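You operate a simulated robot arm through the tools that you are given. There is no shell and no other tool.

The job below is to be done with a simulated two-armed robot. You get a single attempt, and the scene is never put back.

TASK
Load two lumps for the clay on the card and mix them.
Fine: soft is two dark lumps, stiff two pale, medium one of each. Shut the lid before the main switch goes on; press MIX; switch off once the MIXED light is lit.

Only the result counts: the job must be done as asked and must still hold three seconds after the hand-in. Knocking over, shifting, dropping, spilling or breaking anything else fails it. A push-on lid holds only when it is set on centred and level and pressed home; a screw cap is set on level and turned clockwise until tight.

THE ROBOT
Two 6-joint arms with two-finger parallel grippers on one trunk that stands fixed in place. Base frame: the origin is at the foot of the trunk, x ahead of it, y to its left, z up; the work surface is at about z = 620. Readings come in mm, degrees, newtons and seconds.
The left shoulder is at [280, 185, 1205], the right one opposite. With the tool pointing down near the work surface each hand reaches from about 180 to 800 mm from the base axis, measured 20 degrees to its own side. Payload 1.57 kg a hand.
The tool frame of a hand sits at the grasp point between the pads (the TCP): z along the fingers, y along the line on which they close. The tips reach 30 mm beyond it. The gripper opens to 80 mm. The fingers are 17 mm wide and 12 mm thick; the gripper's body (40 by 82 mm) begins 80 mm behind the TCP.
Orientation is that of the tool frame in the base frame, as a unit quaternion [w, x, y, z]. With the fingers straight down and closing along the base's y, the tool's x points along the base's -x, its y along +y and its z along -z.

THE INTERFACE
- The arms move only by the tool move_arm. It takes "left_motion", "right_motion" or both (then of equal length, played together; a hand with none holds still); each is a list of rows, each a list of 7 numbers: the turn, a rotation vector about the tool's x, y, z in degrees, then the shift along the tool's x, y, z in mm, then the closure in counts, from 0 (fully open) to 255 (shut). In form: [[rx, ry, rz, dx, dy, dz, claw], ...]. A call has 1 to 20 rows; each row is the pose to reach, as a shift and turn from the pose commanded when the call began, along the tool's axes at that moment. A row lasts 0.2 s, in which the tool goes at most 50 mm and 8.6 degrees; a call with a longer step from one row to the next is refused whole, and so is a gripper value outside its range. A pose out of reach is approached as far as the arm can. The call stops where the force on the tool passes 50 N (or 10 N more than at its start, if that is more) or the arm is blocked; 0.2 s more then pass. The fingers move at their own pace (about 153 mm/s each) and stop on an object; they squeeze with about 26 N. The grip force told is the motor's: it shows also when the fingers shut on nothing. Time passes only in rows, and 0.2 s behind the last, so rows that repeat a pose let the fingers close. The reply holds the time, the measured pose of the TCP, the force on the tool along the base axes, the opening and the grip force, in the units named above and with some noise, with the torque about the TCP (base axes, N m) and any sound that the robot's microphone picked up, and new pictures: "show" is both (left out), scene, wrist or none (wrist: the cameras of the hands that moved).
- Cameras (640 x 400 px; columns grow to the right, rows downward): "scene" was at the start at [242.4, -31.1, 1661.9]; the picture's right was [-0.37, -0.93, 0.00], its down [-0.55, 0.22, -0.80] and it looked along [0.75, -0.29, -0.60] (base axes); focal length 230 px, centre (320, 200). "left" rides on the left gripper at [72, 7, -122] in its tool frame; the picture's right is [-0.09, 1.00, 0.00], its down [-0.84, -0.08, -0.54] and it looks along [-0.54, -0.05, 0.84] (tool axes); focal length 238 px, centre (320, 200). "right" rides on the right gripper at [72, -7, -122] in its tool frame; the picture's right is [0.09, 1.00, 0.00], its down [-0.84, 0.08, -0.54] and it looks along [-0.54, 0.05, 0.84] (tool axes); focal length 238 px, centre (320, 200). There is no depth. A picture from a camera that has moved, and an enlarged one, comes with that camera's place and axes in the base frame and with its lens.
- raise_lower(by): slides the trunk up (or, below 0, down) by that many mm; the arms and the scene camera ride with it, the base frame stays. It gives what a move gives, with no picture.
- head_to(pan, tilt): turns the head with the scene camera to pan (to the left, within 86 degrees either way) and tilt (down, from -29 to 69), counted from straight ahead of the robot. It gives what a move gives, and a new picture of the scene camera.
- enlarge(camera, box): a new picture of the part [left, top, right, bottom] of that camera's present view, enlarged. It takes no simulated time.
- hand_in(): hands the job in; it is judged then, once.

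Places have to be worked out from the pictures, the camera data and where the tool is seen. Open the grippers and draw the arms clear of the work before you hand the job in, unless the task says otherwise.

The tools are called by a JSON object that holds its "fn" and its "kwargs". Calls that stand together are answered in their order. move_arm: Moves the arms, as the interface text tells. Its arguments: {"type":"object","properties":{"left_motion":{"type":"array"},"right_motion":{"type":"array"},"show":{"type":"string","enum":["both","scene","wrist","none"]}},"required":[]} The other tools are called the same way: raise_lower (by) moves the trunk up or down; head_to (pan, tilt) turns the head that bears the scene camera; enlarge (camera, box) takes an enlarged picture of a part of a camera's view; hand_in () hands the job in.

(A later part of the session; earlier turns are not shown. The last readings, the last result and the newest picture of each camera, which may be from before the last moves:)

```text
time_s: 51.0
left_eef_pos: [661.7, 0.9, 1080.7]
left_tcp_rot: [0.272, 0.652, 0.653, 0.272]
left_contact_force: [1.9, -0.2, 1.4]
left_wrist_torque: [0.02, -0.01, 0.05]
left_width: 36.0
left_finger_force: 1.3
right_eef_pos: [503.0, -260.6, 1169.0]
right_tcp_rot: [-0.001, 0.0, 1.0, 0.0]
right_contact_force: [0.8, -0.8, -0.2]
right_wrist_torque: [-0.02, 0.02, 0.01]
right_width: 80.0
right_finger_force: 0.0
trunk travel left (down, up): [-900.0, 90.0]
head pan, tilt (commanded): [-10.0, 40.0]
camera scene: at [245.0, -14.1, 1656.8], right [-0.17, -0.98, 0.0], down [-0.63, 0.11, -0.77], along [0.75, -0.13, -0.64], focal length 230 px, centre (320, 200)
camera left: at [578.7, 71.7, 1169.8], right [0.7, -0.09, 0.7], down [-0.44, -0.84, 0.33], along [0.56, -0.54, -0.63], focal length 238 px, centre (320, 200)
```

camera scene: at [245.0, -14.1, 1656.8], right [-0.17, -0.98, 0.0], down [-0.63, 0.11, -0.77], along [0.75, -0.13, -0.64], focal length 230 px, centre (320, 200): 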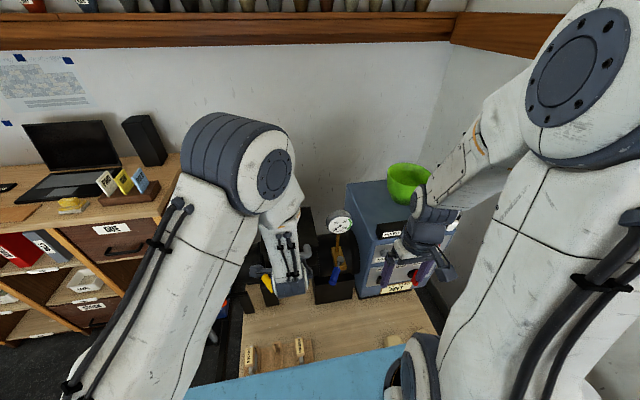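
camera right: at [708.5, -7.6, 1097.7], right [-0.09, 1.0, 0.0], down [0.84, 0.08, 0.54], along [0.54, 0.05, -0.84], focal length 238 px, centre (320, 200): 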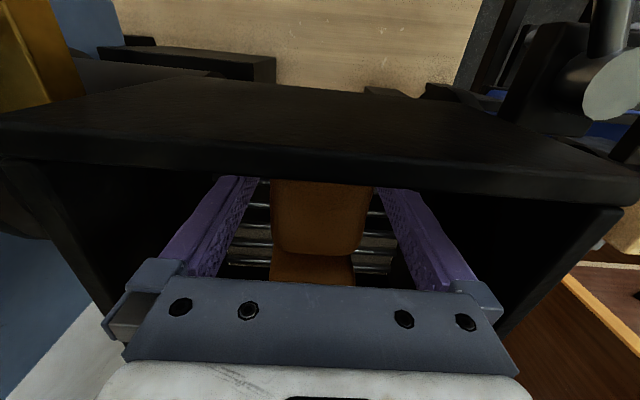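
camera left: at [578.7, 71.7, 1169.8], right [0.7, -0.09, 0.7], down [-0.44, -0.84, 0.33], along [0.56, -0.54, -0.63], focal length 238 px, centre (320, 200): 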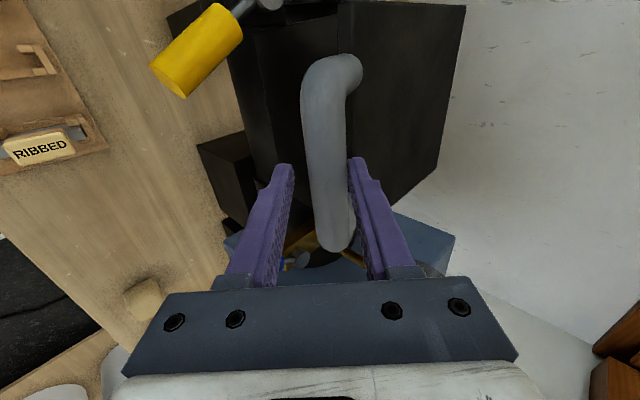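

The lid is nearly down, with the upper finger just touching the bar. I press it on down by 10 mm in small steps, watching the reaction.

{"fn": "move_arm", "kwargs": {"left_motion": [[0, 0, 0, 0, -2.9, 2.6, 147], [0, 0, 0, 0, -5.8, 5.2, 147], [0, 0, 0, 0, -7.4, 6.8, 147]], "show": "wrist"}}

```text
time_s: 51.8
left_eef_pos: [661.2, -0.1, 1072.1]
left_tcp_rot: [0.272, 0.653, 0.653, 0.273]
left_contact_force: [7.3, -1.0, 14.6]
left_wrist_torque: [-0.02, -0.25, 0.0]
left_width: 47.4
left_finger_force: 7.2
right_eef_pos: [504.3, -261.5, 1170.4]
right_tcp_rot: [0.001, 0.0, 1.0, 0.0]
right_contact_force: [0.2, -0.2, -0.9]
right_wrist_torque: [0.0, -0.01, 0.0]
right_width: 79.8
right_finger_force: 0.1
trunk travel left (down, up): [-900.0, 90.0]
head pan, tilt (commanded): [-10.0, 40.0]
camera left: at [579.0, 71.0, 1160.6], right [0.7, -0.09, 0.71], down [-0.44, -0.84, 0.33], along [0.56, -0.54, -0.63], focal length 238 px, centre (320, 200)
```

left: 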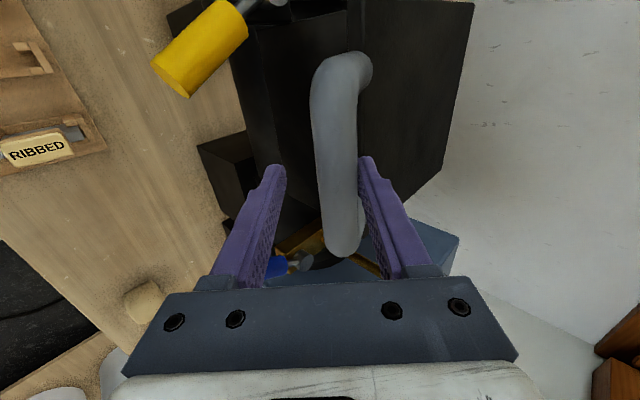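

The reaction rose to 15 N while the bar did not move, so the lid appears seated. I open the fingers and back off along the tool axis to inspect.

{"fn": "move_arm", "kwargs": {"left_motion": [[0, 0, 0, 0, 4, -3, 96], [0, 0, 0, 0, 4, -10, 60], [0, 0, 0, 0, 4, -35, 60], [0, 0, 0, 0, 4, -70, 60], [0, 0, 0, 0, 4, -105, 60], [0, 0, 0, 0, 4, -140, 60]], "show": "both"}}

{"fn": "enlarge", "kwargs": {"camera": "left", "box": [180, 0, 440, 200]}}

```text
time_s: 53.2
left_eef_pos: [576.3, -20.5, 1174.7]
left_tcp_rot: [0.269, 0.653, 0.654, 0.27]
left_contact_force: [0.3, 0.1, -0.5]
left_wrist_torque: [0.01, 0.0, 0.01]
left_width: 61.2
left_finger_force: 0.1
left hand out of reach, approached as far as the arm can: row 5, 6
right_eef_pos: [504.1, -260.9, 1170.6]
right_tcp_rot: [0.0, -0.001, 1.0, 0.0]
right_contact_force: [-0.2, -0.2, 0.4]
right_wrist_torque: [-0.01, 0.0, 0.03]
right_width: 79.9
right_finger_force: 0.2
trunk travel left (down, up): [-900.0, 90.0]
head pan, tilt (commanded): [-10.0, 40.0]
camera scene: at [245.0, -14.1, 1656.8], right [-0.17, -0.98, 0.0], down [-0.63, 0.11, -0.77], along [0.75, -0.13, -0.64], focal length 230 px, centre (320, 200)
camera left: at [493.8, 51.6, 1264.8], right [0.71, -0.09, 0.7], down [-0.44, -0.84, 0.33], along [0.56, -0.54, -0.63], focal length 238 px, centre (320, 200)
```

scene: 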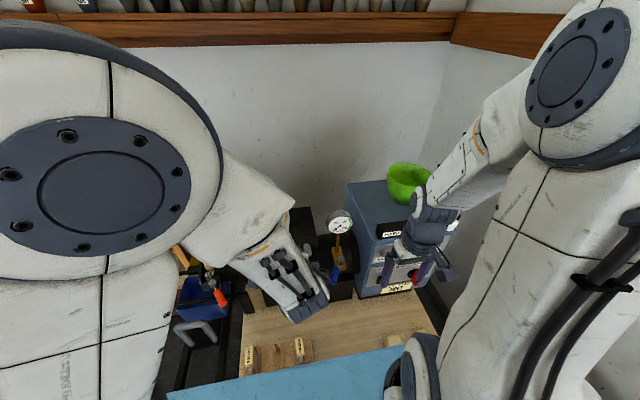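
left: 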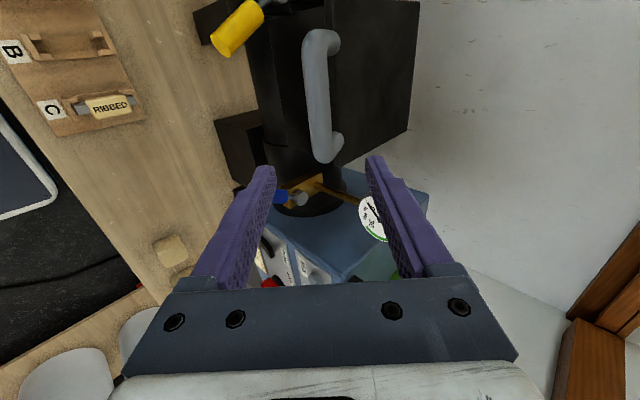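

```text
2.00 times, centred on (310, 100) of left
camera zoom: at [493.8, 51.6, 1264.8], right [0.71, -0.09, 0.7], down [-0.44, -0.84, 0.33], along [0.56, -0.54, -0.63], focal length 477 px, centre (340, 400)
```

zoom: 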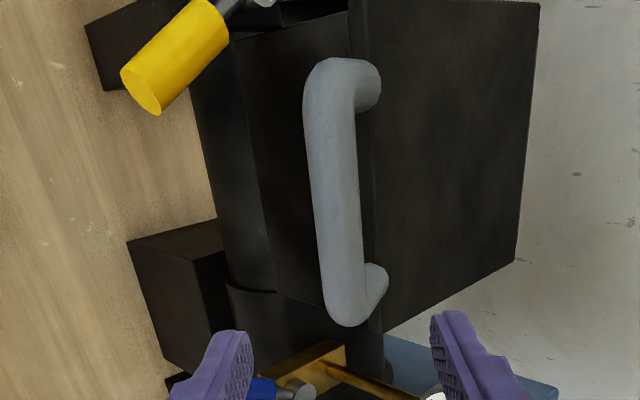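

The lid looks shut, with the handle lying just above the front rim. I move the left hand out to the left so the scene camera can see the hopper.

{"fn": "move_arm", "kwargs": {"left_motion": [[0, 0, 0, 40, 15, -10, 60], [0, 0, 0, 85, 30, -15, 60], [0, 0, 0, 130, 45, -20, 60], [0, 0, 0, 175, 55, -25, 60], [0, 0, 0, 220, 65, -30, 60], [0, 0, 0, 265, 70, -35, 60], [0, 0, 0, 310, 75, -40, 60], [0, 0, 0, 340, 75, -40, 60]], "show": "both"}}

{"fn": "enlarge", "kwargs": {"camera": "scene", "box": [230, 180, 358, 280]}}

```text
time_s: 55.0
left_eef_pos: [639.9, 188.3, 1290.3]
left_tcp_rot: [0.266, 0.652, 0.655, 0.273]
left_contact_force: [0.5, -0.5, 0.1]
left_wrist_torque: [0.0, 0.01, -0.01]
left_width: 61.1
left_finger_force: 0.1
left hand out of reach, approached as far as the arm can: row 1, 2, 3, 4, 5, 6, 7, 8
right_eef_pos: [504.4, -261.8, 1170.8]
right_tcp_rot: [-0.001, -0.001, 1.0, 0.001]
right_contact_force: [-0.3, 0.4, -0.7]
right_wrist_torque: [0.0, -0.01, -0.03]
right_width: 79.9
right_finger_force: 0.0
trunk travel left (down, up): [-900.0, 90.0]
head pan, tilt (commanded): [-10.0, 40.0]
camera scene: at [245.0, -14.1, 1656.8], right [-0.17, -0.98, 0.0], down [-0.63, 0.11, -0.77], along [0.75, -0.13, -0.64], focal length 230 px, centre (320, 200)
camera left: at [557.7, 258.6, 1381.1], right [0.71, -0.09, 0.7], down [-0.43, -0.84, 0.32], along [0.56, -0.53, -0.63], focal length 238 px, centre (320, 200)
```

scene: 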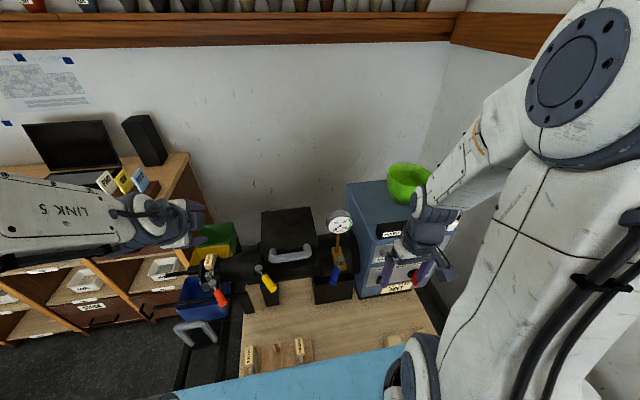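
left: 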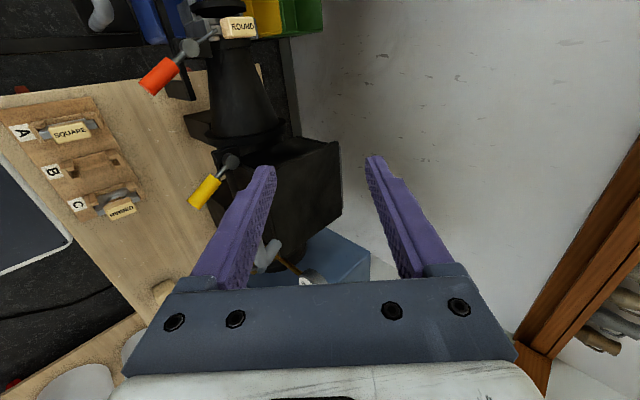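

```text
4.00 times, centred on (294, 230) of scene
camera zoom: at [245.0, -14.1, 1656.8], right [-0.17, -0.98, 0.0], down [-0.63, 0.11, -0.77], along [0.75, -0.13, -0.64], focal length 918 px, centre (424, 80)
```

zoom: 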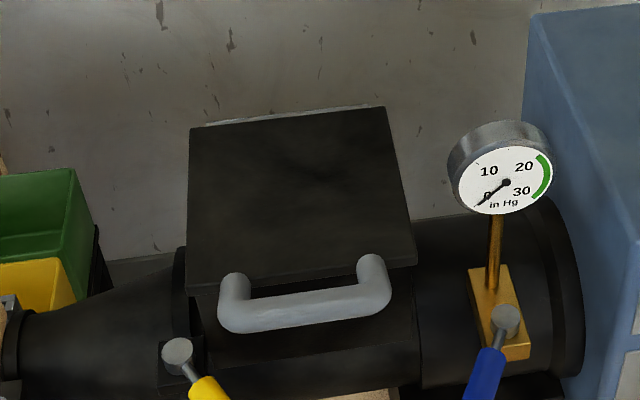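

The lid now lies flat over the hopper. I check the side for any gap with the left camera.

{"fn": "enlarge", "kwargs": {"camera": "left", "box": [200, 110, 360, 290]}}

{"fn": "enlarge", "kwargs": {"camera": "scene", "box": [340, 180, 480, 310]}}

```text
2.22 times, centred on (280, 200) of left
camera zoom: at [557.7, 258.6, 1381.1], right [0.71, -0.09, 0.7], down [-0.43, -0.84, 0.32], along [0.56, -0.53, -0.63], focal length 530 px, centre (409, 200)
```

zoom: 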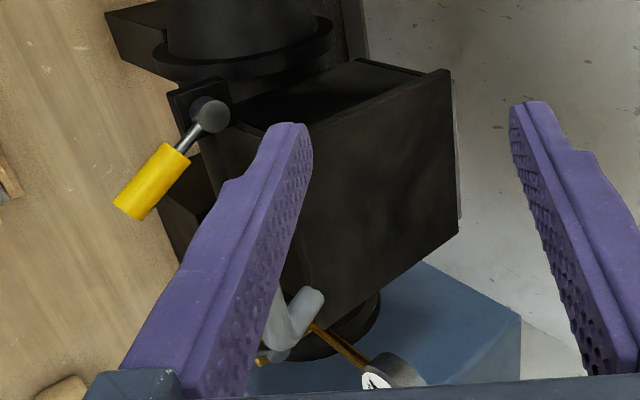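

```text
3.08 times, centred on (410, 245) of scene
camera zoom: at [245.0, -14.1, 1656.8], right [-0.17, -0.98, 0.0], down [-0.63, 0.11, -0.77], along [0.75, -0.13, -0.64], focal length 706 px, centre (43, 62)
```

zoom: 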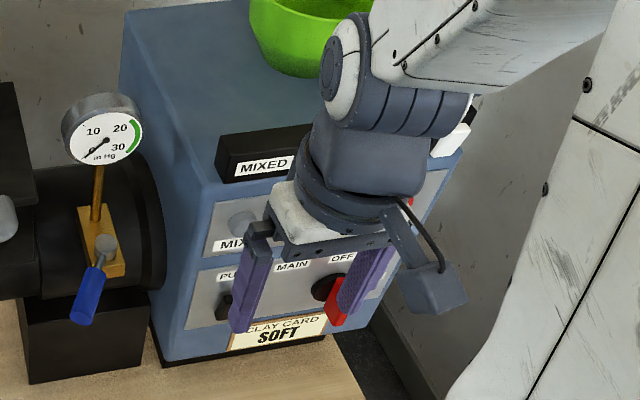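

The lid sits shut without a gap. Next the panel: I judge MIX at about (660,-307,1030) and the MAIN knob at about (670,-461,861). I bring the right hand in front of the panel, pitched so its camera looks at it squarely.

{"fn": "move_arm", "kwargs": {"right_motion": [[0, -7, 0, -8, -17, 20, 0], [0, -14.2, 0, -16, -35, 55, 0], [0, -21.4, 0, -25, -52, 90, 0], [0, -28.5, 0, -33, -69, 120, 0], [0, -35.6, 0, -41, -87, 150, 0], [0, -42.8, 0, -50, -104, 180, 0], [0, -50, 0, -58, -122, 210, 0], [0, -57, 0, -66, -139, 240, 0], [0, -57, 0, -66, -139, 240, 0]], "show": "both"}}

```text
time_s: 57.0
left_eef_pos: [641.2, 188.5, 1290.1]
left_tcp_rot: [0.267, 0.653, 0.655, 0.273]
left_contact_force: [0.3, -0.6, -1.0]
left_wrist_torque: [0.0, 0.0, 0.01]
left_width: 61.1
left_finger_force: 0.1
right_eef_pos: [621.9, -518.9, 953.2]
right_tcp_rot: [0.471, 0.003, 0.882, 0.029]
right_contact_force: [0.4, 0.4, 0.5]
right_wrist_torque: [-0.01, 0.01, 0.03]
right_width: 80.1
right_finger_force: 0.0
right hand out of reach, approached as far as the arm can: row 1, 2, 3, 4, 5, 6, 7, 8, 9
trunk travel left (down, up): [-900.0, 90.0]
head pan, tilt (commanded): [-10.0, 40.0]
camera scene: at [245.3, -14.8, 1656.7], right [-0.17, -0.98, 0.0], down [-0.63, 0.11, -0.77], along [0.75, -0.13, -0.64], focal length 230 px, centre (320, 200)
camera right: at [481.1, -529.8, 960.7], right [-0.07, 1.0, -0.02], down [0.01, 0.02, 1.0], along [1.0, 0.07, -0.02], focal length 238 px, centre (320, 200)
```

scene: 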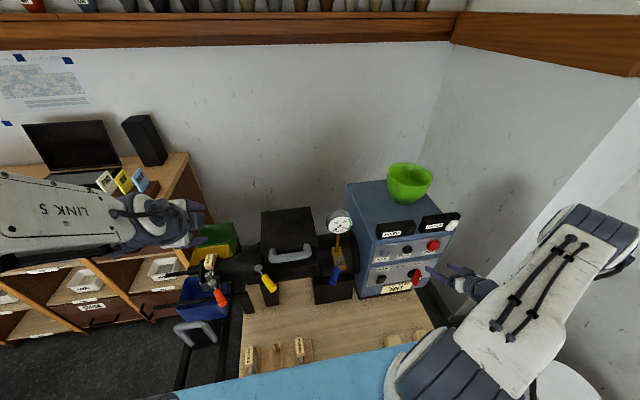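
right: 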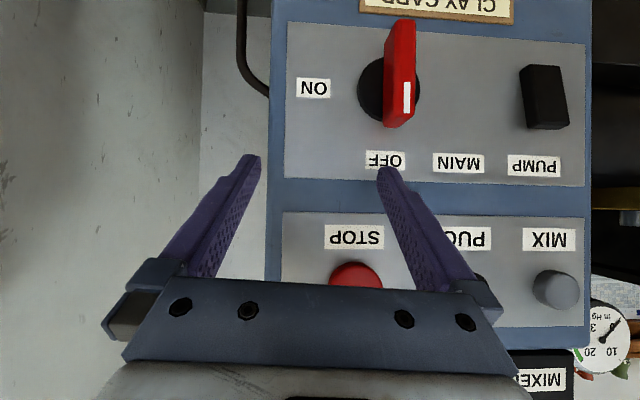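

The arm stopped at a different spot than asked, but without contact, and the camera now views the panel head-on (upside-down). I enlarge the knob and buttons to measure them.

{"fn": "enlarge", "kwargs": {"camera": "right", "box": [280, 0, 440, 200]}}

{"fn": "enlarge", "kwargs": {"camera": "right", "box": [260, 0, 640, 400]}}

{"fn": "enlarge", "kwargs": {"camera": "scene", "box": [360, 200, 480, 300]}}

```text
2.00 times, centred on (360, 100) of right
camera zoom: at [481.1, -529.8, 960.7], right [-0.07, 1.0, -0.02], down [0.01, 0.02, 1.0], along [1.0, 0.07, -0.02], focal length 477 px, centre (240, 400)
```

zoom: 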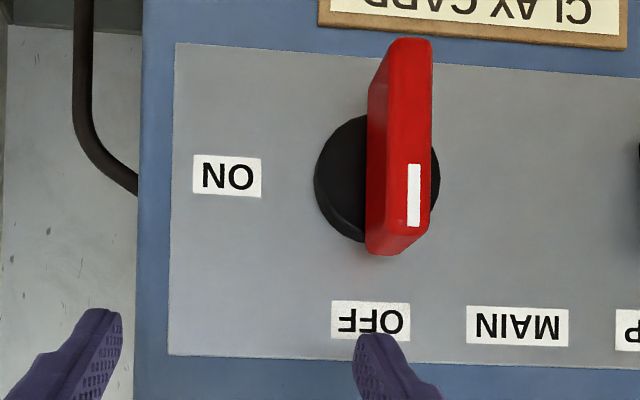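

```text
1.00 times, centred on (450, 200) of right (not enlarged: the box is as wide or as high as the picture)
camera zoom: at [481.1, -529.8, 960.7], right [-0.07, 1.0, -0.02], down [0.01, 0.02, 1.0], along [1.0, 0.07, -0.02], focal length 238 px, centre (190, 200)
```

zoom: 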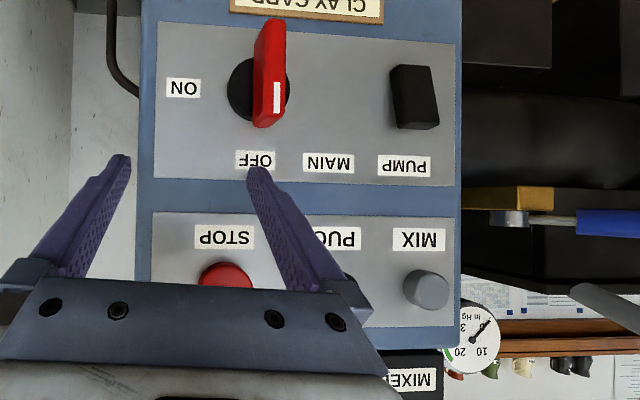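

```text
4.00 times, centred on (420, 250) of scene
camera zoom: at [245.3, -14.8, 1656.7], right [-0.17, -0.98, 0.0], down [-0.63, 0.11, -0.77], along [0.75, -0.13, -0.64], focal length 918 px, centre (-80, 0)
```

zoom: 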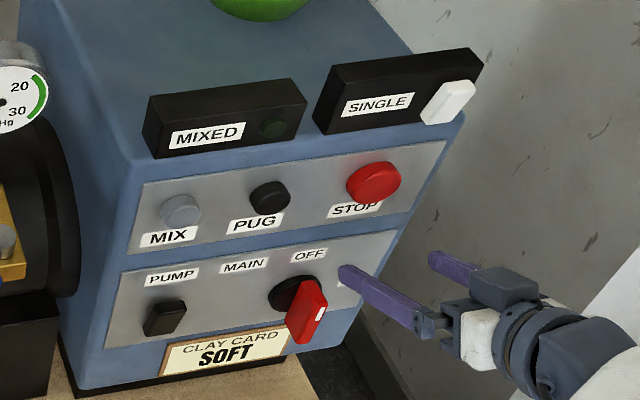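

The knob's red bar (≈10 mm wide, 67 mm long, standing ~30 mm proud, centre ≈(655,-461,866)) points up to OFF; ON is 90° clockwise to the right. I first make a small pitch move to learn where the commanded pose really is after that out-of-reach call.

{"fn": "move_arm", "kwargs": {"right_motion": [[0, -8, 0, 10, -10, 8, 0], [0, -16, 0, 25, -25, 18, 0]], "show": "scene"}}

```text
time_s: 57.6
left_eef_pos: [640.1, 188.6, 1290.7]
left_tcp_rot: [0.268, 0.652, 0.655, 0.273]
left_contact_force: [0.3, 0.1, -0.1]
left_wrist_torque: [-0.01, -0.02, -0.02]
left_width: 61.2
left_finger_force: 0.0
right_eef_pos: [623.8, -542.3, 921.9]
right_tcp_rot: [0.589, 0.007, 0.808, 0.028]
right_contact_force: [-0.5, 0.4, 1.3]
right_wrist_torque: [-0.02, -0.02, -0.02]
right_width: 79.8
right_finger_force: 0.0
trunk travel left (down, up): [-900.0, 90.0]
head pan, tilt (commanded): [-10.0, 40.0]
camera scene: at [245.1, -14.3, 1656.8], right [-0.17, -0.98, 0.0], down [-0.63, 0.11, -0.77], along [0.75, -0.13, -0.64], focal length 230 px, centre (320, 200)
```

scene: 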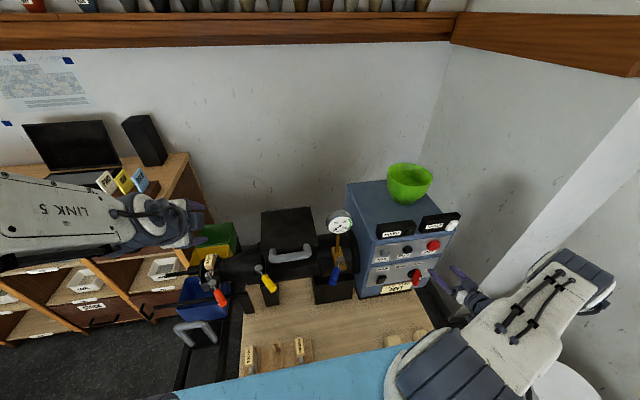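

The commanded pose resets to the achieved one, as hoped. Now I square the tool to point straight forward (+x) and place it in front of the knob at about (580,-461,866), backing off in x first.

{"fn": "move_arm", "kwargs": {"right_motion": [[0.3, -3.6, -0.6, 6.8, 0.5, -21, 0], [0.7, -7.1, -1.1, 13.5, 1, -42, 0], [1, -10.7, -1.7, 32.4, 27, -35.2, 60], [1.4, -14.3, -2.3, 51.3, 53, -28.5, 100], [1.71, -17.86, -2.85, 70.3, 79.1, -21.6, 127], [1.71, -17.86, -2.85, 70.3, 79.1, -21.6, 127]], "show": "both"}}

{"fn": "enlarge", "kwargs": {"camera": "scene", "box": [360, 200, 480, 300]}}

```text
time_s: 59.0
left_eef_pos: [641.1, 188.8, 1289.7]
left_tcp_rot: [0.267, 0.652, 0.655, 0.273]
left_contact_force: [0.0, 0.0, 0.6]
left_wrist_torque: [-0.01, -0.03, 0.0]
left_width: 61.2
left_finger_force: 0.1
right_eef_pos: [590.8, -516.2, 826.3]
right_tcp_rot: [0.708, 0.0, 0.707, 0.001]
right_contact_force: [-0.1, 0.1, -0.1]
right_wrist_torque: [0.01, -0.02, 0.0]
right_width: 40.2
right_finger_force: 0.1
right hand out of reach, approached as far as the arm can: row 1, 2, 3, 4, 5, 6
trunk travel left (down, up): [-900.0, 90.0]
head pan, tilt (commanded): [-10.0, 40.0]
camera scene: at [245.0, -14.1, 1656.8], right [-0.17, -0.98, 0.0], down [-0.63, 0.11, -0.77], along [0.75, -0.13, -0.64], focal length 230 px, centre (320, 200)
camera right: at [470.0, -523.2, 755.3], right [0.0, 1.0, -0.09], down [-0.54, 0.08, 0.84], along [0.84, 0.05, 0.54], focal length 238 px, centre (320, 200)
```

scene: 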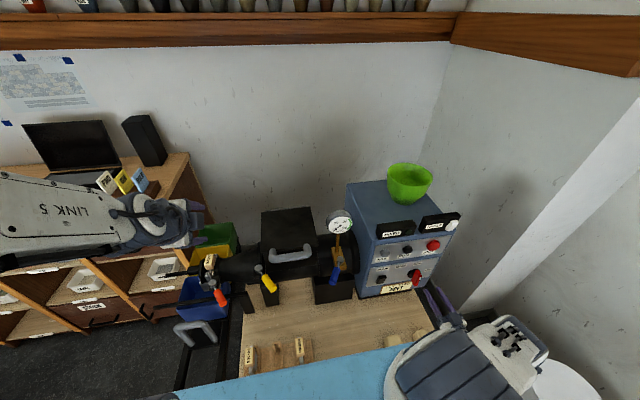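
right: 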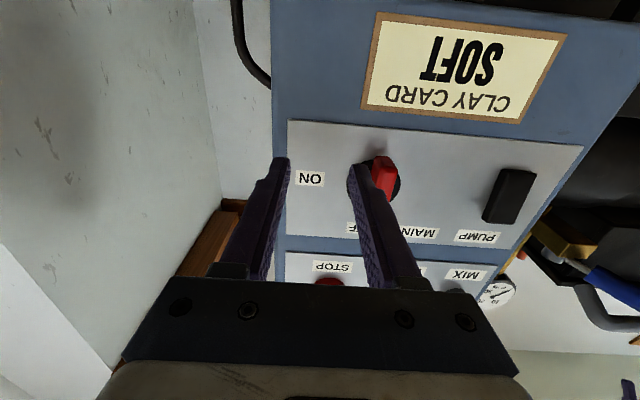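

```text
4.00 times, centred on (420, 250) of scene
camera zoom: at [245.0, -14.1, 1656.8], right [-0.17, -0.98, 0.0], down [-0.63, 0.11, -0.77], along [0.75, -0.13, -0.64], focal length 918 px, centre (-80, 0)
```

zoom: 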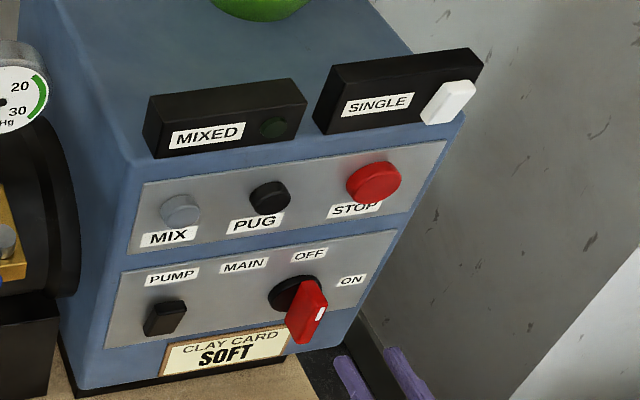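

The tool is now squared to +x, but at this trunk height the hand cannot fold in front of the knob. I will raise both hands clear and then lower the trunk about 300 mm so the right arm reaches the panel forward more naturally.

{"fn": "move_arm", "kwargs": {"right_motion": [[0, 0, 0, -40, 0, 0, 127], [0, 0, 0, -80, 0, 0, 127], [0, 0, 0, -122, 0, 0, 127], [0, 0, 0, -164, 0, 0, 127], [0, 0, 0, -206, 0, 0, 127], [0, 0, 0, -248, 0, 0, 127], [0, 0, 0, -290, 0, 0, 127], [0, 0, 0, -330, 0, 0, 127]], "left_motion": [[0, 0, 0, 6, 13, -17, 60], [0, 0, 0, 12, 26, -34, 60], [0, 0, 0, 18, 39, -51, 60], [0, 0, 0, 25, 53, -67, 60], [0, 0, 0, 31, 66, -84, 60], [0, 0, 0, 37, 80, -100, 60], [0, 0, 0, 44, 93, -117, 60], [0, 0, 0, 50, 106, -134, 60]], "show": "scene"}}

```text
time_s: 60.8
left_eef_pos: [656.5, 251.0, 1457.8]
left_tcp_rot: [0.271, 0.653, 0.653, 0.271]
left_contact_force: [-0.3, 0.7, -0.7]
left_wrist_torque: [-0.02, 0.0, -0.01]
left_width: 61.2
left_finger_force: 0.0
left hand out of reach, approached as far as the arm can: row 3, 4, 5, 6, 7, 8
right_eef_pos: [595.8, -540.2, 1170.0]
right_tcp_rot: [0.706, 0.001, 0.708, 0.003]
right_contact_force: [0.5, -0.5, 0.4]
right_wrist_torque: [0.0, -0.01, 0.03]
right_width: 39.9
right_finger_force: 0.1
right hand out of reach, approached as far as the arm can: row 1, 2, 3, 4, 5, 6, 7, 8
trunk travel left (down, up): [-900.0, 90.0]
head pan, tilt (commanded): [-10.0, 40.0]
camera scene: at [244.9, -14.0, 1656.7], right [-0.17, -0.98, 0.0], down [-0.63, 0.11, -0.77], along [0.75, -0.13, -0.64], focal length 230 px, centre (320, 200)
```

scene: 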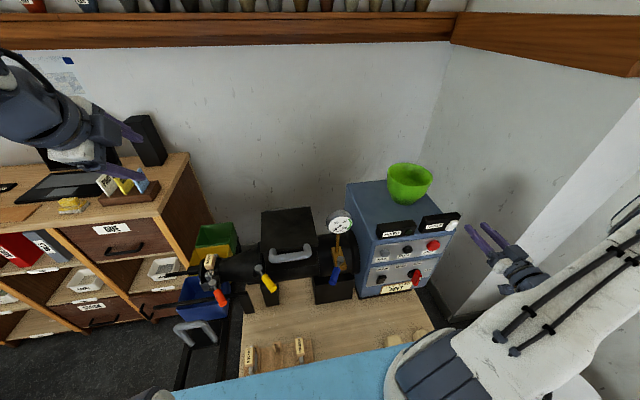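

The right hand is folded close to its limit. I raise the trunk its remaining 90 mm to give the right arm more room over the low knob, and check.

{"fn": "raise_lower", "kwargs": {"by": 90}}

```text
time_s: 62.0
left_eef_pos: [657.5, 250.3, 1549.1]
left_tcp_rot: [0.27, 0.654, 0.653, 0.271]
left_contact_force: [-0.3, 0.1, 0.5]
left_wrist_torque: [-0.01, 0.0, 0.02]
left_width: 61.2
left_finger_force: 0.0
right_eef_pos: [596.8, -539.3, 1259.8]
right_tcp_rot: [0.706, 0.002, 0.708, 0.003]
right_contact_force: [-0.1, 0.4, -0.2]
right_wrist_torque: [0.01, 0.01, -0.02]
right_width: 40.4
right_finger_force: 0.1
trunk travel left (down, up): [-990.0, 0.0]
head pan, tilt (commanded): [-10.0, 40.0]
```

Trunk is up. I bring the right hand down in front of the panel toward (600,-461,950), pitch 60°, still clear of the buttons, and see whether that is reachable.

{"fn": "move_arm", "kwargs": {"right_motion": [[0, 3.7, 0, 40, 10, 0, 100], [0, 7.5, 0, 80, 20, 0, 100], [0, 11.2, 0, 119, 30, 1, 100], [0, 15, 0, 158, 40, 2, 100], [0, 18.7, 0, 197, 50, 3, 100], [0, 22.5, 0, 236, 60, 3, 100], [0, 26.2, 0, 274, 70, 4, 100], [0, 30, 0, 310, 78, 4, 100]], "show": "both"}}

```text
time_s: 63.8
left_eef_pos: [655.7, 249.6, 1548.5]
left_tcp_rot: [0.27, 0.654, 0.653, 0.27]
left_contact_force: [0.0, -0.5, 0.6]
left_wrist_torque: [0.01, 0.01, -0.02]
left_width: 61.4
left_finger_force: 0.1
right_eef_pos: [632.4, -529.9, 939.0]
right_tcp_rot: [0.497, 0.002, 0.868, 0.018]
right_contact_force: [0.0, -0.7, -0.2]
right_wrist_torque: [0.01, -0.01, 0.0]
right_width: 48.5
right_finger_force: 0.1
right hand out of reach, approached as far as the arm can: row 1, 2, 3, 4, 5, 6, 7, 8
trunk travel left (down, up): [-990.0, 0.0]
head pan, tilt (commanded): [-10.0, 40.0]
camera scene: at [245.0, -14.0, 1746.8], right [-0.17, -0.98, 0.0], down [-0.63, 0.11, -0.77], along [0.75, -0.13, -0.64], focal length 230 px, centre (320, 200)
camera right: at [492.4, -539.6, 939.3], right [-0.06, 1.0, -0.05], down [-0.05, 0.04, 1.0], along [1.0, 0.07, 0.04], focal length 238 px, centre (320, 200)
```

scene: 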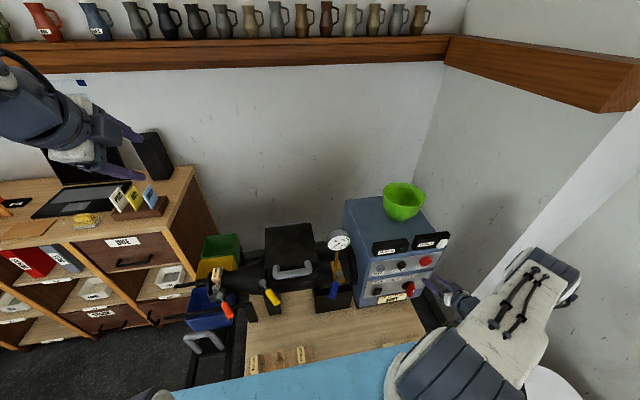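
right: 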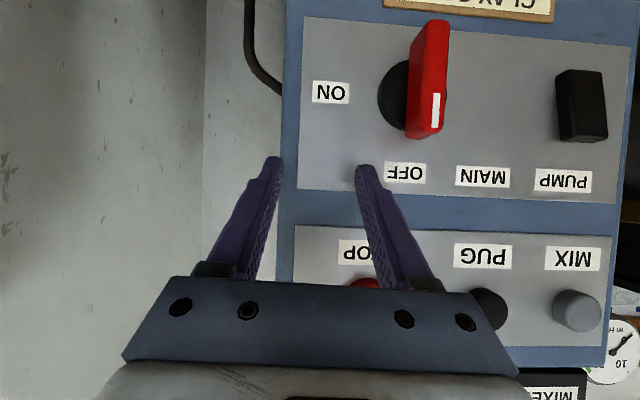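

Still at the fold limit with the hand level, so instead of gripping I will turn the lever by pushing its end with closed fingers from above, using a steeper hand (35° pitch). I test a standby pose upper-left of the knob at about (625,-420,960).

{"fn": "move_arm", "kwargs": {"right_motion": [[0.4, 4, -0.1, -2, 22, -5, 150], [0.8, 9, -0.3, -5, 45, -8, 200], [1.2, 14, -0.5, -8, 67, -11, 255], [1.5, 19, -0.7, -10, 89, -13, 255], [1.9, 24.5, -0.84, -12, 110.6, -13.8, 255], [1.9, 24.5, -0.84, -12, 110.6, -13.8, 255]], "show": "both"}}

```text
time_s: 64.9
left_eef_pos: [654.2, 254.5, 1549.3]
left_tcp_rot: [0.269, 0.651, 0.656, 0.272]
left_contact_force: [0.3, -0.1, 0.2]
left_wrist_torque: [0.01, 0.02, -0.02]
left_width: 61.2
left_finger_force: 0.1
right_eef_pos: [652.3, -509.9, 958.1]
right_tcp_rot: [0.33, 0.022, 0.944, -0.009]
right_contact_force: [-44.0, -27.6, 10.0]
right_wrist_torque: [-0.77, 0.51, -0.67]
right_width: 0.0
right_finger_force: 21.5
right hand out of reach, approached as far as the arm can: row 1, 2, 3, 4, 5
trunk travel left (down, up): [-990.0, 0.0]
head pan, tilt (commanded): [-10.0, 40.0]
stopped in row 5 (right hand): the force on the tool passed its limit at 87 N (the readings are from after the stop); the commanded pose is now the measured one
camera scene: at [242.1, -15.2, 1747.4], right [-0.18, -0.98, 0.0], down [-0.63, 0.11, -0.77], along [0.76, -0.13, -0.64], focal length 230 px, centre (320, 200)
camera right: at [519.8, -511.4, 1007.7], right [-0.03, 1.0, -0.06], down [0.32, 0.06, 0.95], along [0.95, 0.01, -0.32], focal length 238 px, centre (320, 200)
```

scene: 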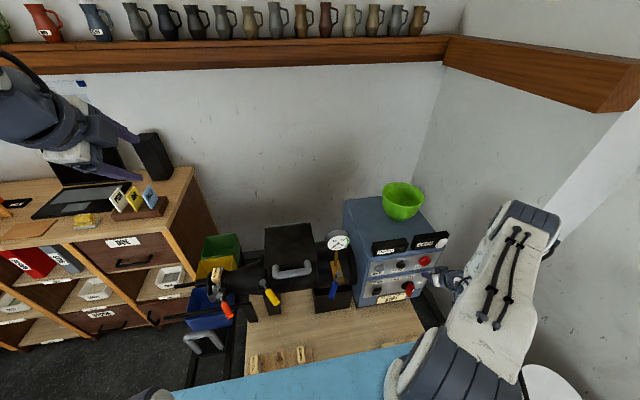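
right: 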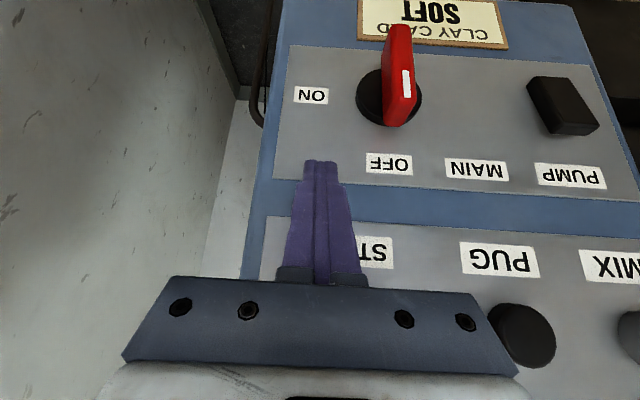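

The out-of-reach approach pushed the fingertips into the panel face at about (675,-510,934); nothing appears shifted, and the knob still reads OFF. I back straight off and return to a plain tool-down pose at about (560,-450,1060).

{"fn": "move_arm", "kwargs": {"right_motion": [[0, 0, 0, 23.5, -1.4, -18.7, 255], [-0.2, 7.7, -0.5, 20.9, 9.9, -42.8, 255], [-0.4, 15.4, -1, 18.3, 21.3, -66.9, 255], [-0.6, 23.1, -1.5, 15.7, 32.6, -90.9, 255], [-0.8, 30.8, -2.1, 13.1, 44, -115, 255], [-1.05, 38.5, -2.57, 10.5, 55.3, -139.1, 255]], "show": "both"}}

{"fn": "enlarge", "kwargs": {"camera": "scene", "box": [335, 170, 465, 310]}}

```text
time_s: 66.3
left_eef_pos: [655.4, 252.9, 1549.1]
left_tcp_rot: [0.271, 0.652, 0.654, 0.271]
left_contact_force: [0.8, -0.2, 0.0]
left_wrist_torque: [-0.05, -0.03, 0.03]
left_width: 61.2
left_finger_force: 0.0
right_eef_pos: [571.2, -447.8, 1048.5]
right_tcp_rot: [0.042, -0.003, 0.999, 0.012]
right_contact_force: [-0.5, 0.2, -1.0]
right_wrist_torque: [0.0, -0.03, -0.01]
right_width: 0.0
right_finger_force: 21.7
right hand out of reach, approached as far as the arm can: row 1, 2, 5, 6
trunk travel left (down, up): [-990.0, 0.0]
head pan, tilt (commanded): [-10.0, 40.0]
camera scene: at [244.8, -13.9, 1746.8], right [-0.17, -0.98, 0.0], down [-0.63, 0.11, -0.77], along [0.75, -0.13, -0.64], focal length 230 px, centre (320, 200)
camera right: at [490.5, -458.6, 1163.4], right [-0.1, 0.99, 0.01], down [0.79, 0.07, 0.61], along [0.61, 0.07, -0.79], focal length 238 px, centre (320, 200)
```

scene: 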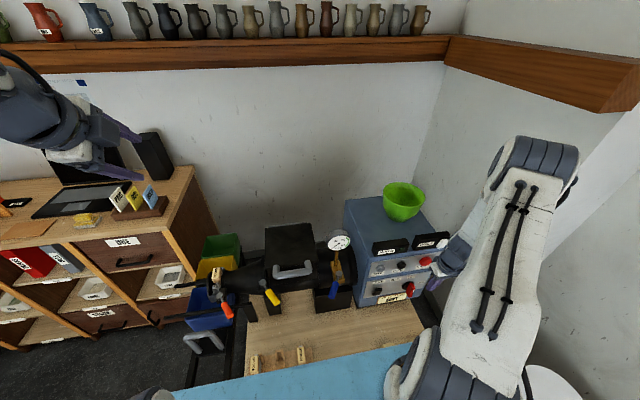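
right: 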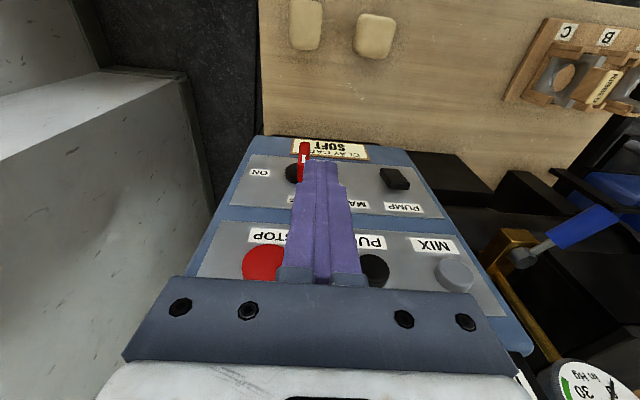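

```text
2.86 times, centred on (400, 240) of scene
camera zoom: at [244.8, -13.9, 1746.8], right [-0.17, -0.98, 0.0], down [-0.63, 0.11, -0.77], along [0.75, -0.13, -0.64], focal length 656 px, centre (91, 86)
```

zoom: 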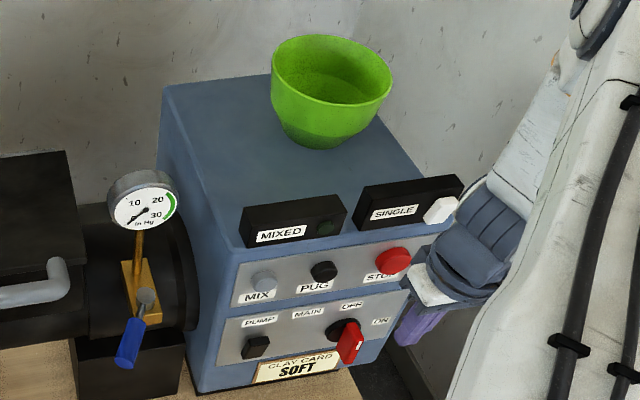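

Even there the solver is stuck in a folded branch for the right arm, so I will use the left arm for the panel: it reaches across with natural, extended geometry. First I park the right arm back up near its start pose.

{"fn": "move_arm", "kwargs": {"right_motion": [[0, 1, 0, 10, 5, -46, 255], [0, 2, 0, 20, 10, -92, 255], [0, 3, 0, 30, 15, -138, 255], [0, 4, 0, 40, 20, -184, 255], [0, 4.8, 0, 50, 25, -230, 255], [0, 4.8, 0, 60, 30, -276, 255], [0, 4.8, 0, 70, 35, -322, 255], [0, 4.8, 0, 80, 40, -368, 255], [0, 4.8, 0, 90, 45, -414, 255], [0, 4.8, 0, 100, 50, -460, 255], [0, 4.8, 0, 105, 54, -505, 255]], "show": "scene"}}

```text
time_s: 68.7
left_eef_pos: [656.5, 252.4, 1549.0]
left_tcp_rot: [0.269, 0.652, 0.654, 0.272]
left_contact_force: [-0.1, 0.3, 0.2]
left_wrist_torque: [0.03, 0.02, -0.03]
left_width: 61.4
left_finger_force: 0.0
right_eef_pos: [424.9, -407.3, 1546.0]
right_tcp_rot: [-0.002, -0.008, 1.0, 0.01]
right_contact_force: [0.5, 0.0, -0.1]
right_wrist_torque: [-0.04, -0.01, -0.03]
right_width: 0.1
right_finger_force: 21.5
trunk travel left (down, up): [-990.0, 0.0]
head pan, tilt (commanded): [-10.0, 40.0]
camera scene: at [244.8, -14.1, 1746.8], right [-0.17, -0.98, 0.0], down [-0.63, 0.11, -0.77], along [0.75, -0.13, -0.64], focal length 230 px, centre (320, 200)
```

scene: 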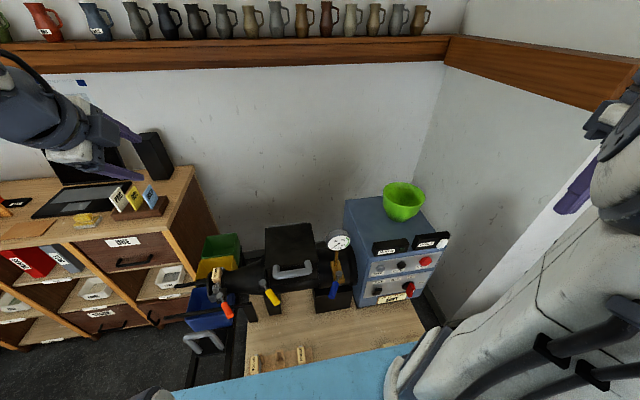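

The right arm is parked. I turn the head toward the panel for a more central view to measure the knob and buttons.

{"fn": "head_to", "kwargs": {"pan": -38, "tilt": 50}}

{"fn": "enlarge", "kwargs": {"camera": "scene", "box": [230, 120, 390, 280]}}

```text
time_s: 69.6
left_eef_pos: [655.8, 253.2, 1548.5]
left_tcp_rot: [0.269, 0.653, 0.654, 0.272]
left_contact_force: [0.2, 0.7, -0.3]
left_wrist_torque: [-0.02, -0.03, -0.03]
left_width: 61.4
left_finger_force: 0.0
right_eef_pos: [425.2, -407.2, 1546.4]
right_tcp_rot: [-0.002, -0.009, 1.0, 0.011]
right_contact_force: [-0.3, 0.8, 0.4]
right_wrist_torque: [-0.03, -0.01, 0.0]
right_width: 0.0
right_finger_force: 21.1
trunk travel left (down, up): [-990.0, 0.0]
head pan, tilt (commanded): [-38.0, 50.0]
camera scene: at [221.9, -46.7, 1732.6], right [-0.62, -0.79, 0.0], down [-0.6, 0.47, -0.64], along [0.51, -0.4, -0.77], focal length 230 px, centre (320, 200)
```

scene: 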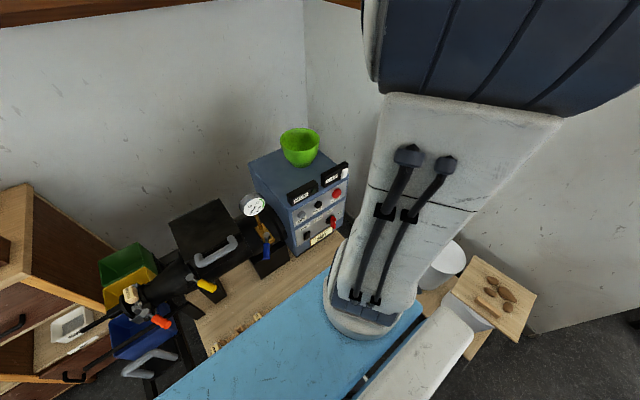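

```text
2.50 times, centred on (310, 200) of scene
camera zoom: at [221.9, -46.7, 1732.6], right [-0.62, -0.79, 0.0], down [-0.6, 0.47, -0.64], along [0.51, -0.4, -0.77], focal length 574 px, centre (345, 200)
```

zoom: 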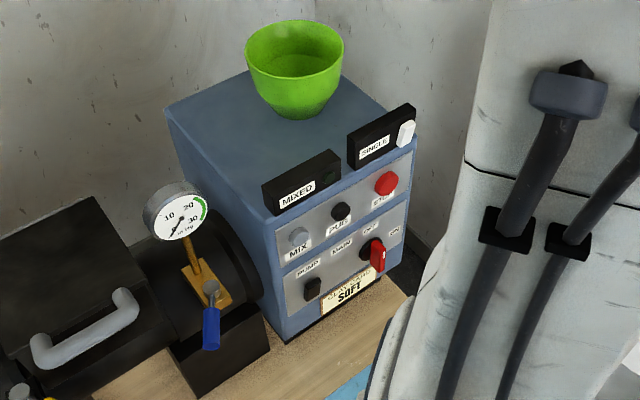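

The panel is visible. I lower the trunk by 200 mm so the left arm reaches the panel comfortably and the head camera sees it less steeply; both hands are high enough to stay clear.

{"fn": "raise_lower", "kwargs": {"by": -200}}

{"fn": "head_to", "kwargs": {"pan": -32, "tilt": 42}}

{"fn": "enlarge", "kwargs": {"camera": "scene", "box": [240, 100, 400, 260]}}

```text
time_s: 71.8
left_eef_pos: [654.7, 253.7, 1348.4]
left_tcp_rot: [0.27, 0.653, 0.654, 0.272]
left_contact_force: [-0.2, -0.8, -0.2]
left_wrist_torque: [-0.03, -0.01, -0.02]
left_width: 61.1
left_finger_force: 0.1
right_eef_pos: [424.5, -408.2, 1346.0]
right_tcp_rot: [-0.002, -0.009, 1.0, 0.011]
right_contact_force: [0.0, 0.9, 0.0]
right_wrist_torque: [0.04, -0.01, 0.02]
right_width: 0.1
right_finger_force: 21.7
trunk travel left (down, up): [-790.0, 200.0]
head pan, tilt (commanded): [-38.0, 50.0]
```

```text
time_s: 72.5
left_eef_pos: [656.0, 252.6, 1349.1]
left_tcp_rot: [0.27, 0.652, 0.654, 0.272]
left_contact_force: [0.0, 0.0, -0.1]
left_wrist_torque: [-0.03, 0.0, 0.04]
left_width: 61.0
left_finger_force: 0.0
right_eef_pos: [425.9, -406.4, 1345.3]
right_tcp_rot: [-0.002, -0.009, 1.0, 0.01]
right_contact_force: [-0.4, -0.9, -0.3]
right_wrist_torque: [-0.01, 0.0, -0.01]
right_width: 0.1
right_finger_force: 21.5
trunk travel left (down, up): [-790.0, 200.0]
head pan, tilt (commanded): [-32.0, 42.0]
camera scene: at [232.1, -43.7, 1543.8], right [-0.53, -0.85, 0.0], down [-0.57, 0.36, -0.74], along [0.63, -0.39, -0.67], focal length 230 px, centre (320, 200)
```

scene: 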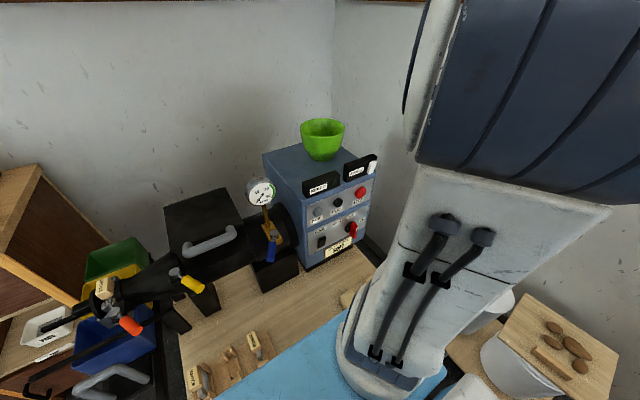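

```text
2.50 times, centred on (320, 180) of scene
camera zoom: at [232.1, -43.7, 1543.8], right [-0.53, -0.85, 0.0], down [-0.57, 0.36, -0.74], along [0.63, -0.39, -0.67], focal length 574 px, centre (320, 250)
```

zoom: 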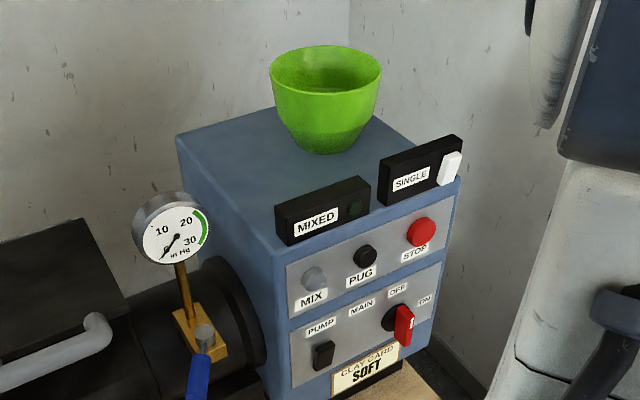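

I now have a good view of the panel with the knob at OFF. I bring the left hand across to a waypoint at about (600,-250,1130), fingers closed, pointing forward-right and down.

{"fn": "move_arm", "kwargs": {"left_motion": [[1.32, -3.06, -4.92, -42, -16, 10, 120], [2.64, -6.11, -9.85, -84, -32, 19, 200], [3.96, -9.17, -14.77, -126, -48, 29, 255], [5.28, -12.22, -19.69, -168, -65, 39, 255], [6.6, -15.28, -24.6, -210, -81, 48, 255], [7.92, -18.33, -29.5, -252, -97, 58, 255], [9.24, -21.4, -34.5, -293, -113, 68, 255], [10.56, -24.4, -39.4, -335, -129, 77, 255], [11.88, -27.5, -44.3, -377, -145, 87, 255], [13.2, -30.6, -49.2, -419, -161, 97, 255], [14.5, -33.6, -54.2, -461, -178, 106, 255], [15.84, -36.66, -59.07, -503, -193.7, 116, 255]], "show": "both"}}

```text
time_s: 75.1
left_eef_pos: [603.2, -249.7, 1128.3]
left_tcp_rot: [0.462, 0.33, 0.801, -0.191]
left_contact_force: [0.0, 0.6, 0.7]
left_wrist_torque: [-0.01, 0.01, -0.01]
left_width: 0.0
left_finger_force: 20.8
left hand out of reach, approached as far as the arm can: row 1, 2, 3, 4, 5, 6, 7
right_eef_pos: [425.3, -407.6, 1346.6]
right_tcp_rot: [-0.002, -0.009, 1.0, 0.011]
right_contact_force: [-0.5, 0.3, -0.6]
right_wrist_torque: [0.0, 0.03, -0.01]
right_width: 0.0
right_finger_force: 21.5
trunk travel left (down, up): [-790.0, 200.0]
head pan, tilt (commanded): [-32.0, 42.0]
camera scene: at [232.0, -43.6, 1543.9], right [-0.53, -0.85, 0.0], down [-0.57, 0.35, -0.74], along [0.63, -0.39, -0.67], focal length 230 px, centre (320, 200)
camera left: at [506.6, -146.8, 1126.5], right [0.73, 0.67, 0.08], down [-0.09, -0.02, 1.0], along [0.67, -0.74, 0.05], focal length 238 px, centre (320, 200)
```

scene: 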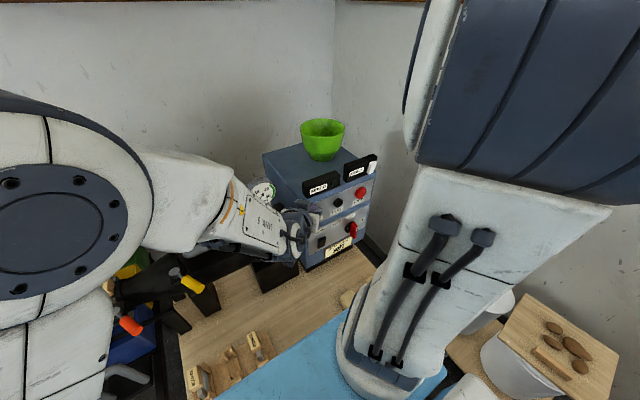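
left: 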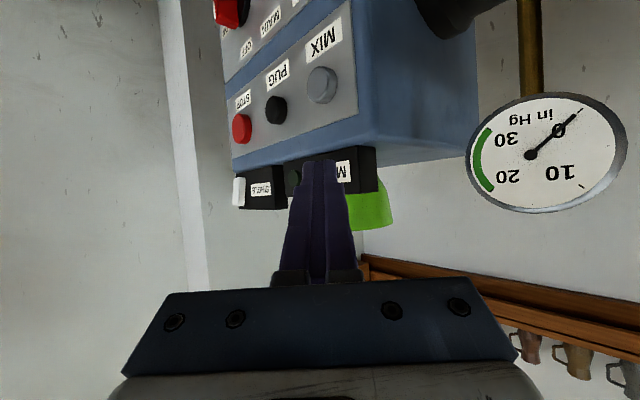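

The left hand reached the waypoint exactly. I now move it down to a standby point just up-left of the knob, tips at about (640,-400,930), to compare tip and lever positions closely.

{"fn": "move_arm", "kwargs": {"left_motion": [[0, 0, 0, 17.6, -13.4, 30.6, 255], [0, 0, 0, 35.2, -26.7, 61.2, 255], [0, 0, 0, 52.8, -40, 91.8, 255], [0, 0, 0, 70.3, -53.4, 122.4, 255], [0, 0, 0, 87.9, -66.8, 153, 255], [0, 0, 0, 105.5, -80.1, 183.6, 255]], "show": "both"}}

{"fn": "enlarge", "kwargs": {"camera": "scene", "box": [290, 170, 390, 260]}}

{"fn": "enlarge", "kwargs": {"camera": "left", "box": [200, 20, 440, 200]}}

```text
time_s: 76.5
left_eef_pos: [621.6, -381.7, 946.1]
left_tcp_rot: [0.462, 0.33, 0.801, -0.191]
left_contact_force: [-0.1, 0.2, 0.2]
left_wrist_torque: [-0.01, -0.01, 0.01]
left_width: 0.1
left_finger_force: 21.5
right_eef_pos: [424.9, -407.3, 1345.1]
right_tcp_rot: [-0.001, -0.009, 1.0, 0.01]
right_contact_force: [0.4, 0.3, 0.6]
right_wrist_torque: [0.02, 0.0, 0.03]
right_width: 0.0
right_finger_force: 21.4
trunk travel left (down, up): [-790.0, 200.0]
head pan, tilt (commanded): [-32.0, 42.0]
camera scene: at [232.0, -43.7, 1543.9], right [-0.53, -0.85, 0.0], down [-0.57, 0.35, -0.74], along [0.63, -0.39, -0.67], focal length 230 px, centre (320, 200)
camera left: at [524.3, -278.1, 943.4], right [0.73, 0.67, 0.08], down [-0.09, -0.02, 1.0], along [0.67, -0.74, 0.05], focal length 238 px, centre (320, 200)
```

scene: 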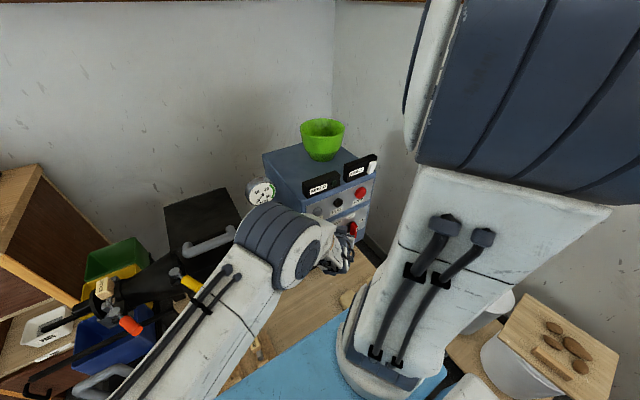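
left: 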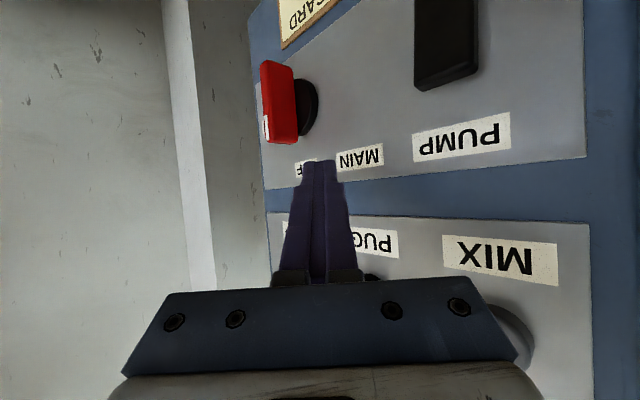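

```text
4.44 times, centred on (340, 215) of scene
camera zoom: at [232.0, -43.7, 1543.9], right [-0.53, -0.85, 0.0], down [-0.57, 0.35, -0.74], along [0.63, -0.39, -0.67], focal length 1020 px, centre (231, 133)
```

zoom: 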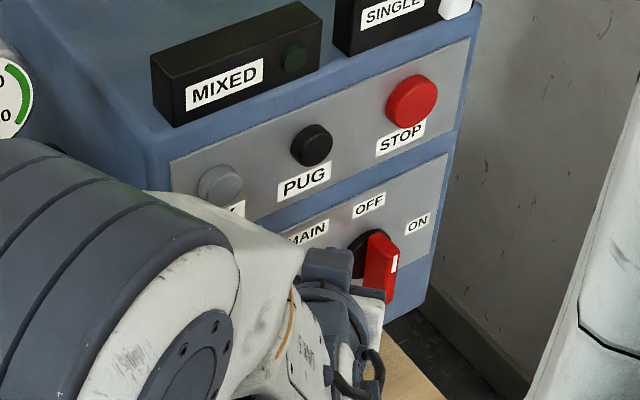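

```text
2.22 times, centred on (320, 110) of left
camera zoom: at [524.3, -278.1, 943.4], right [0.73, 0.67, 0.08], down [-0.09, -0.02, 1.0], along [0.67, -0.74, 0.05], focal length 530 px, centre (320, 400)
```

zoom: 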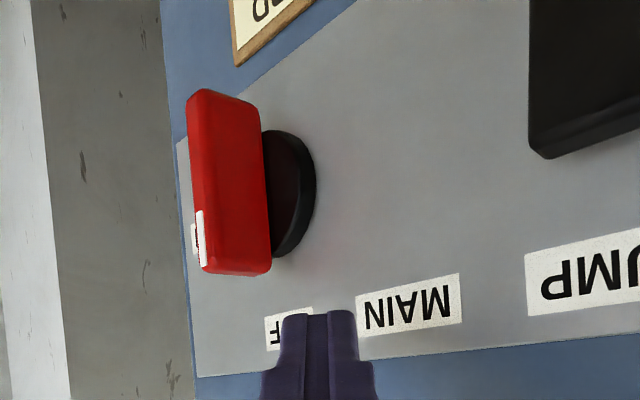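

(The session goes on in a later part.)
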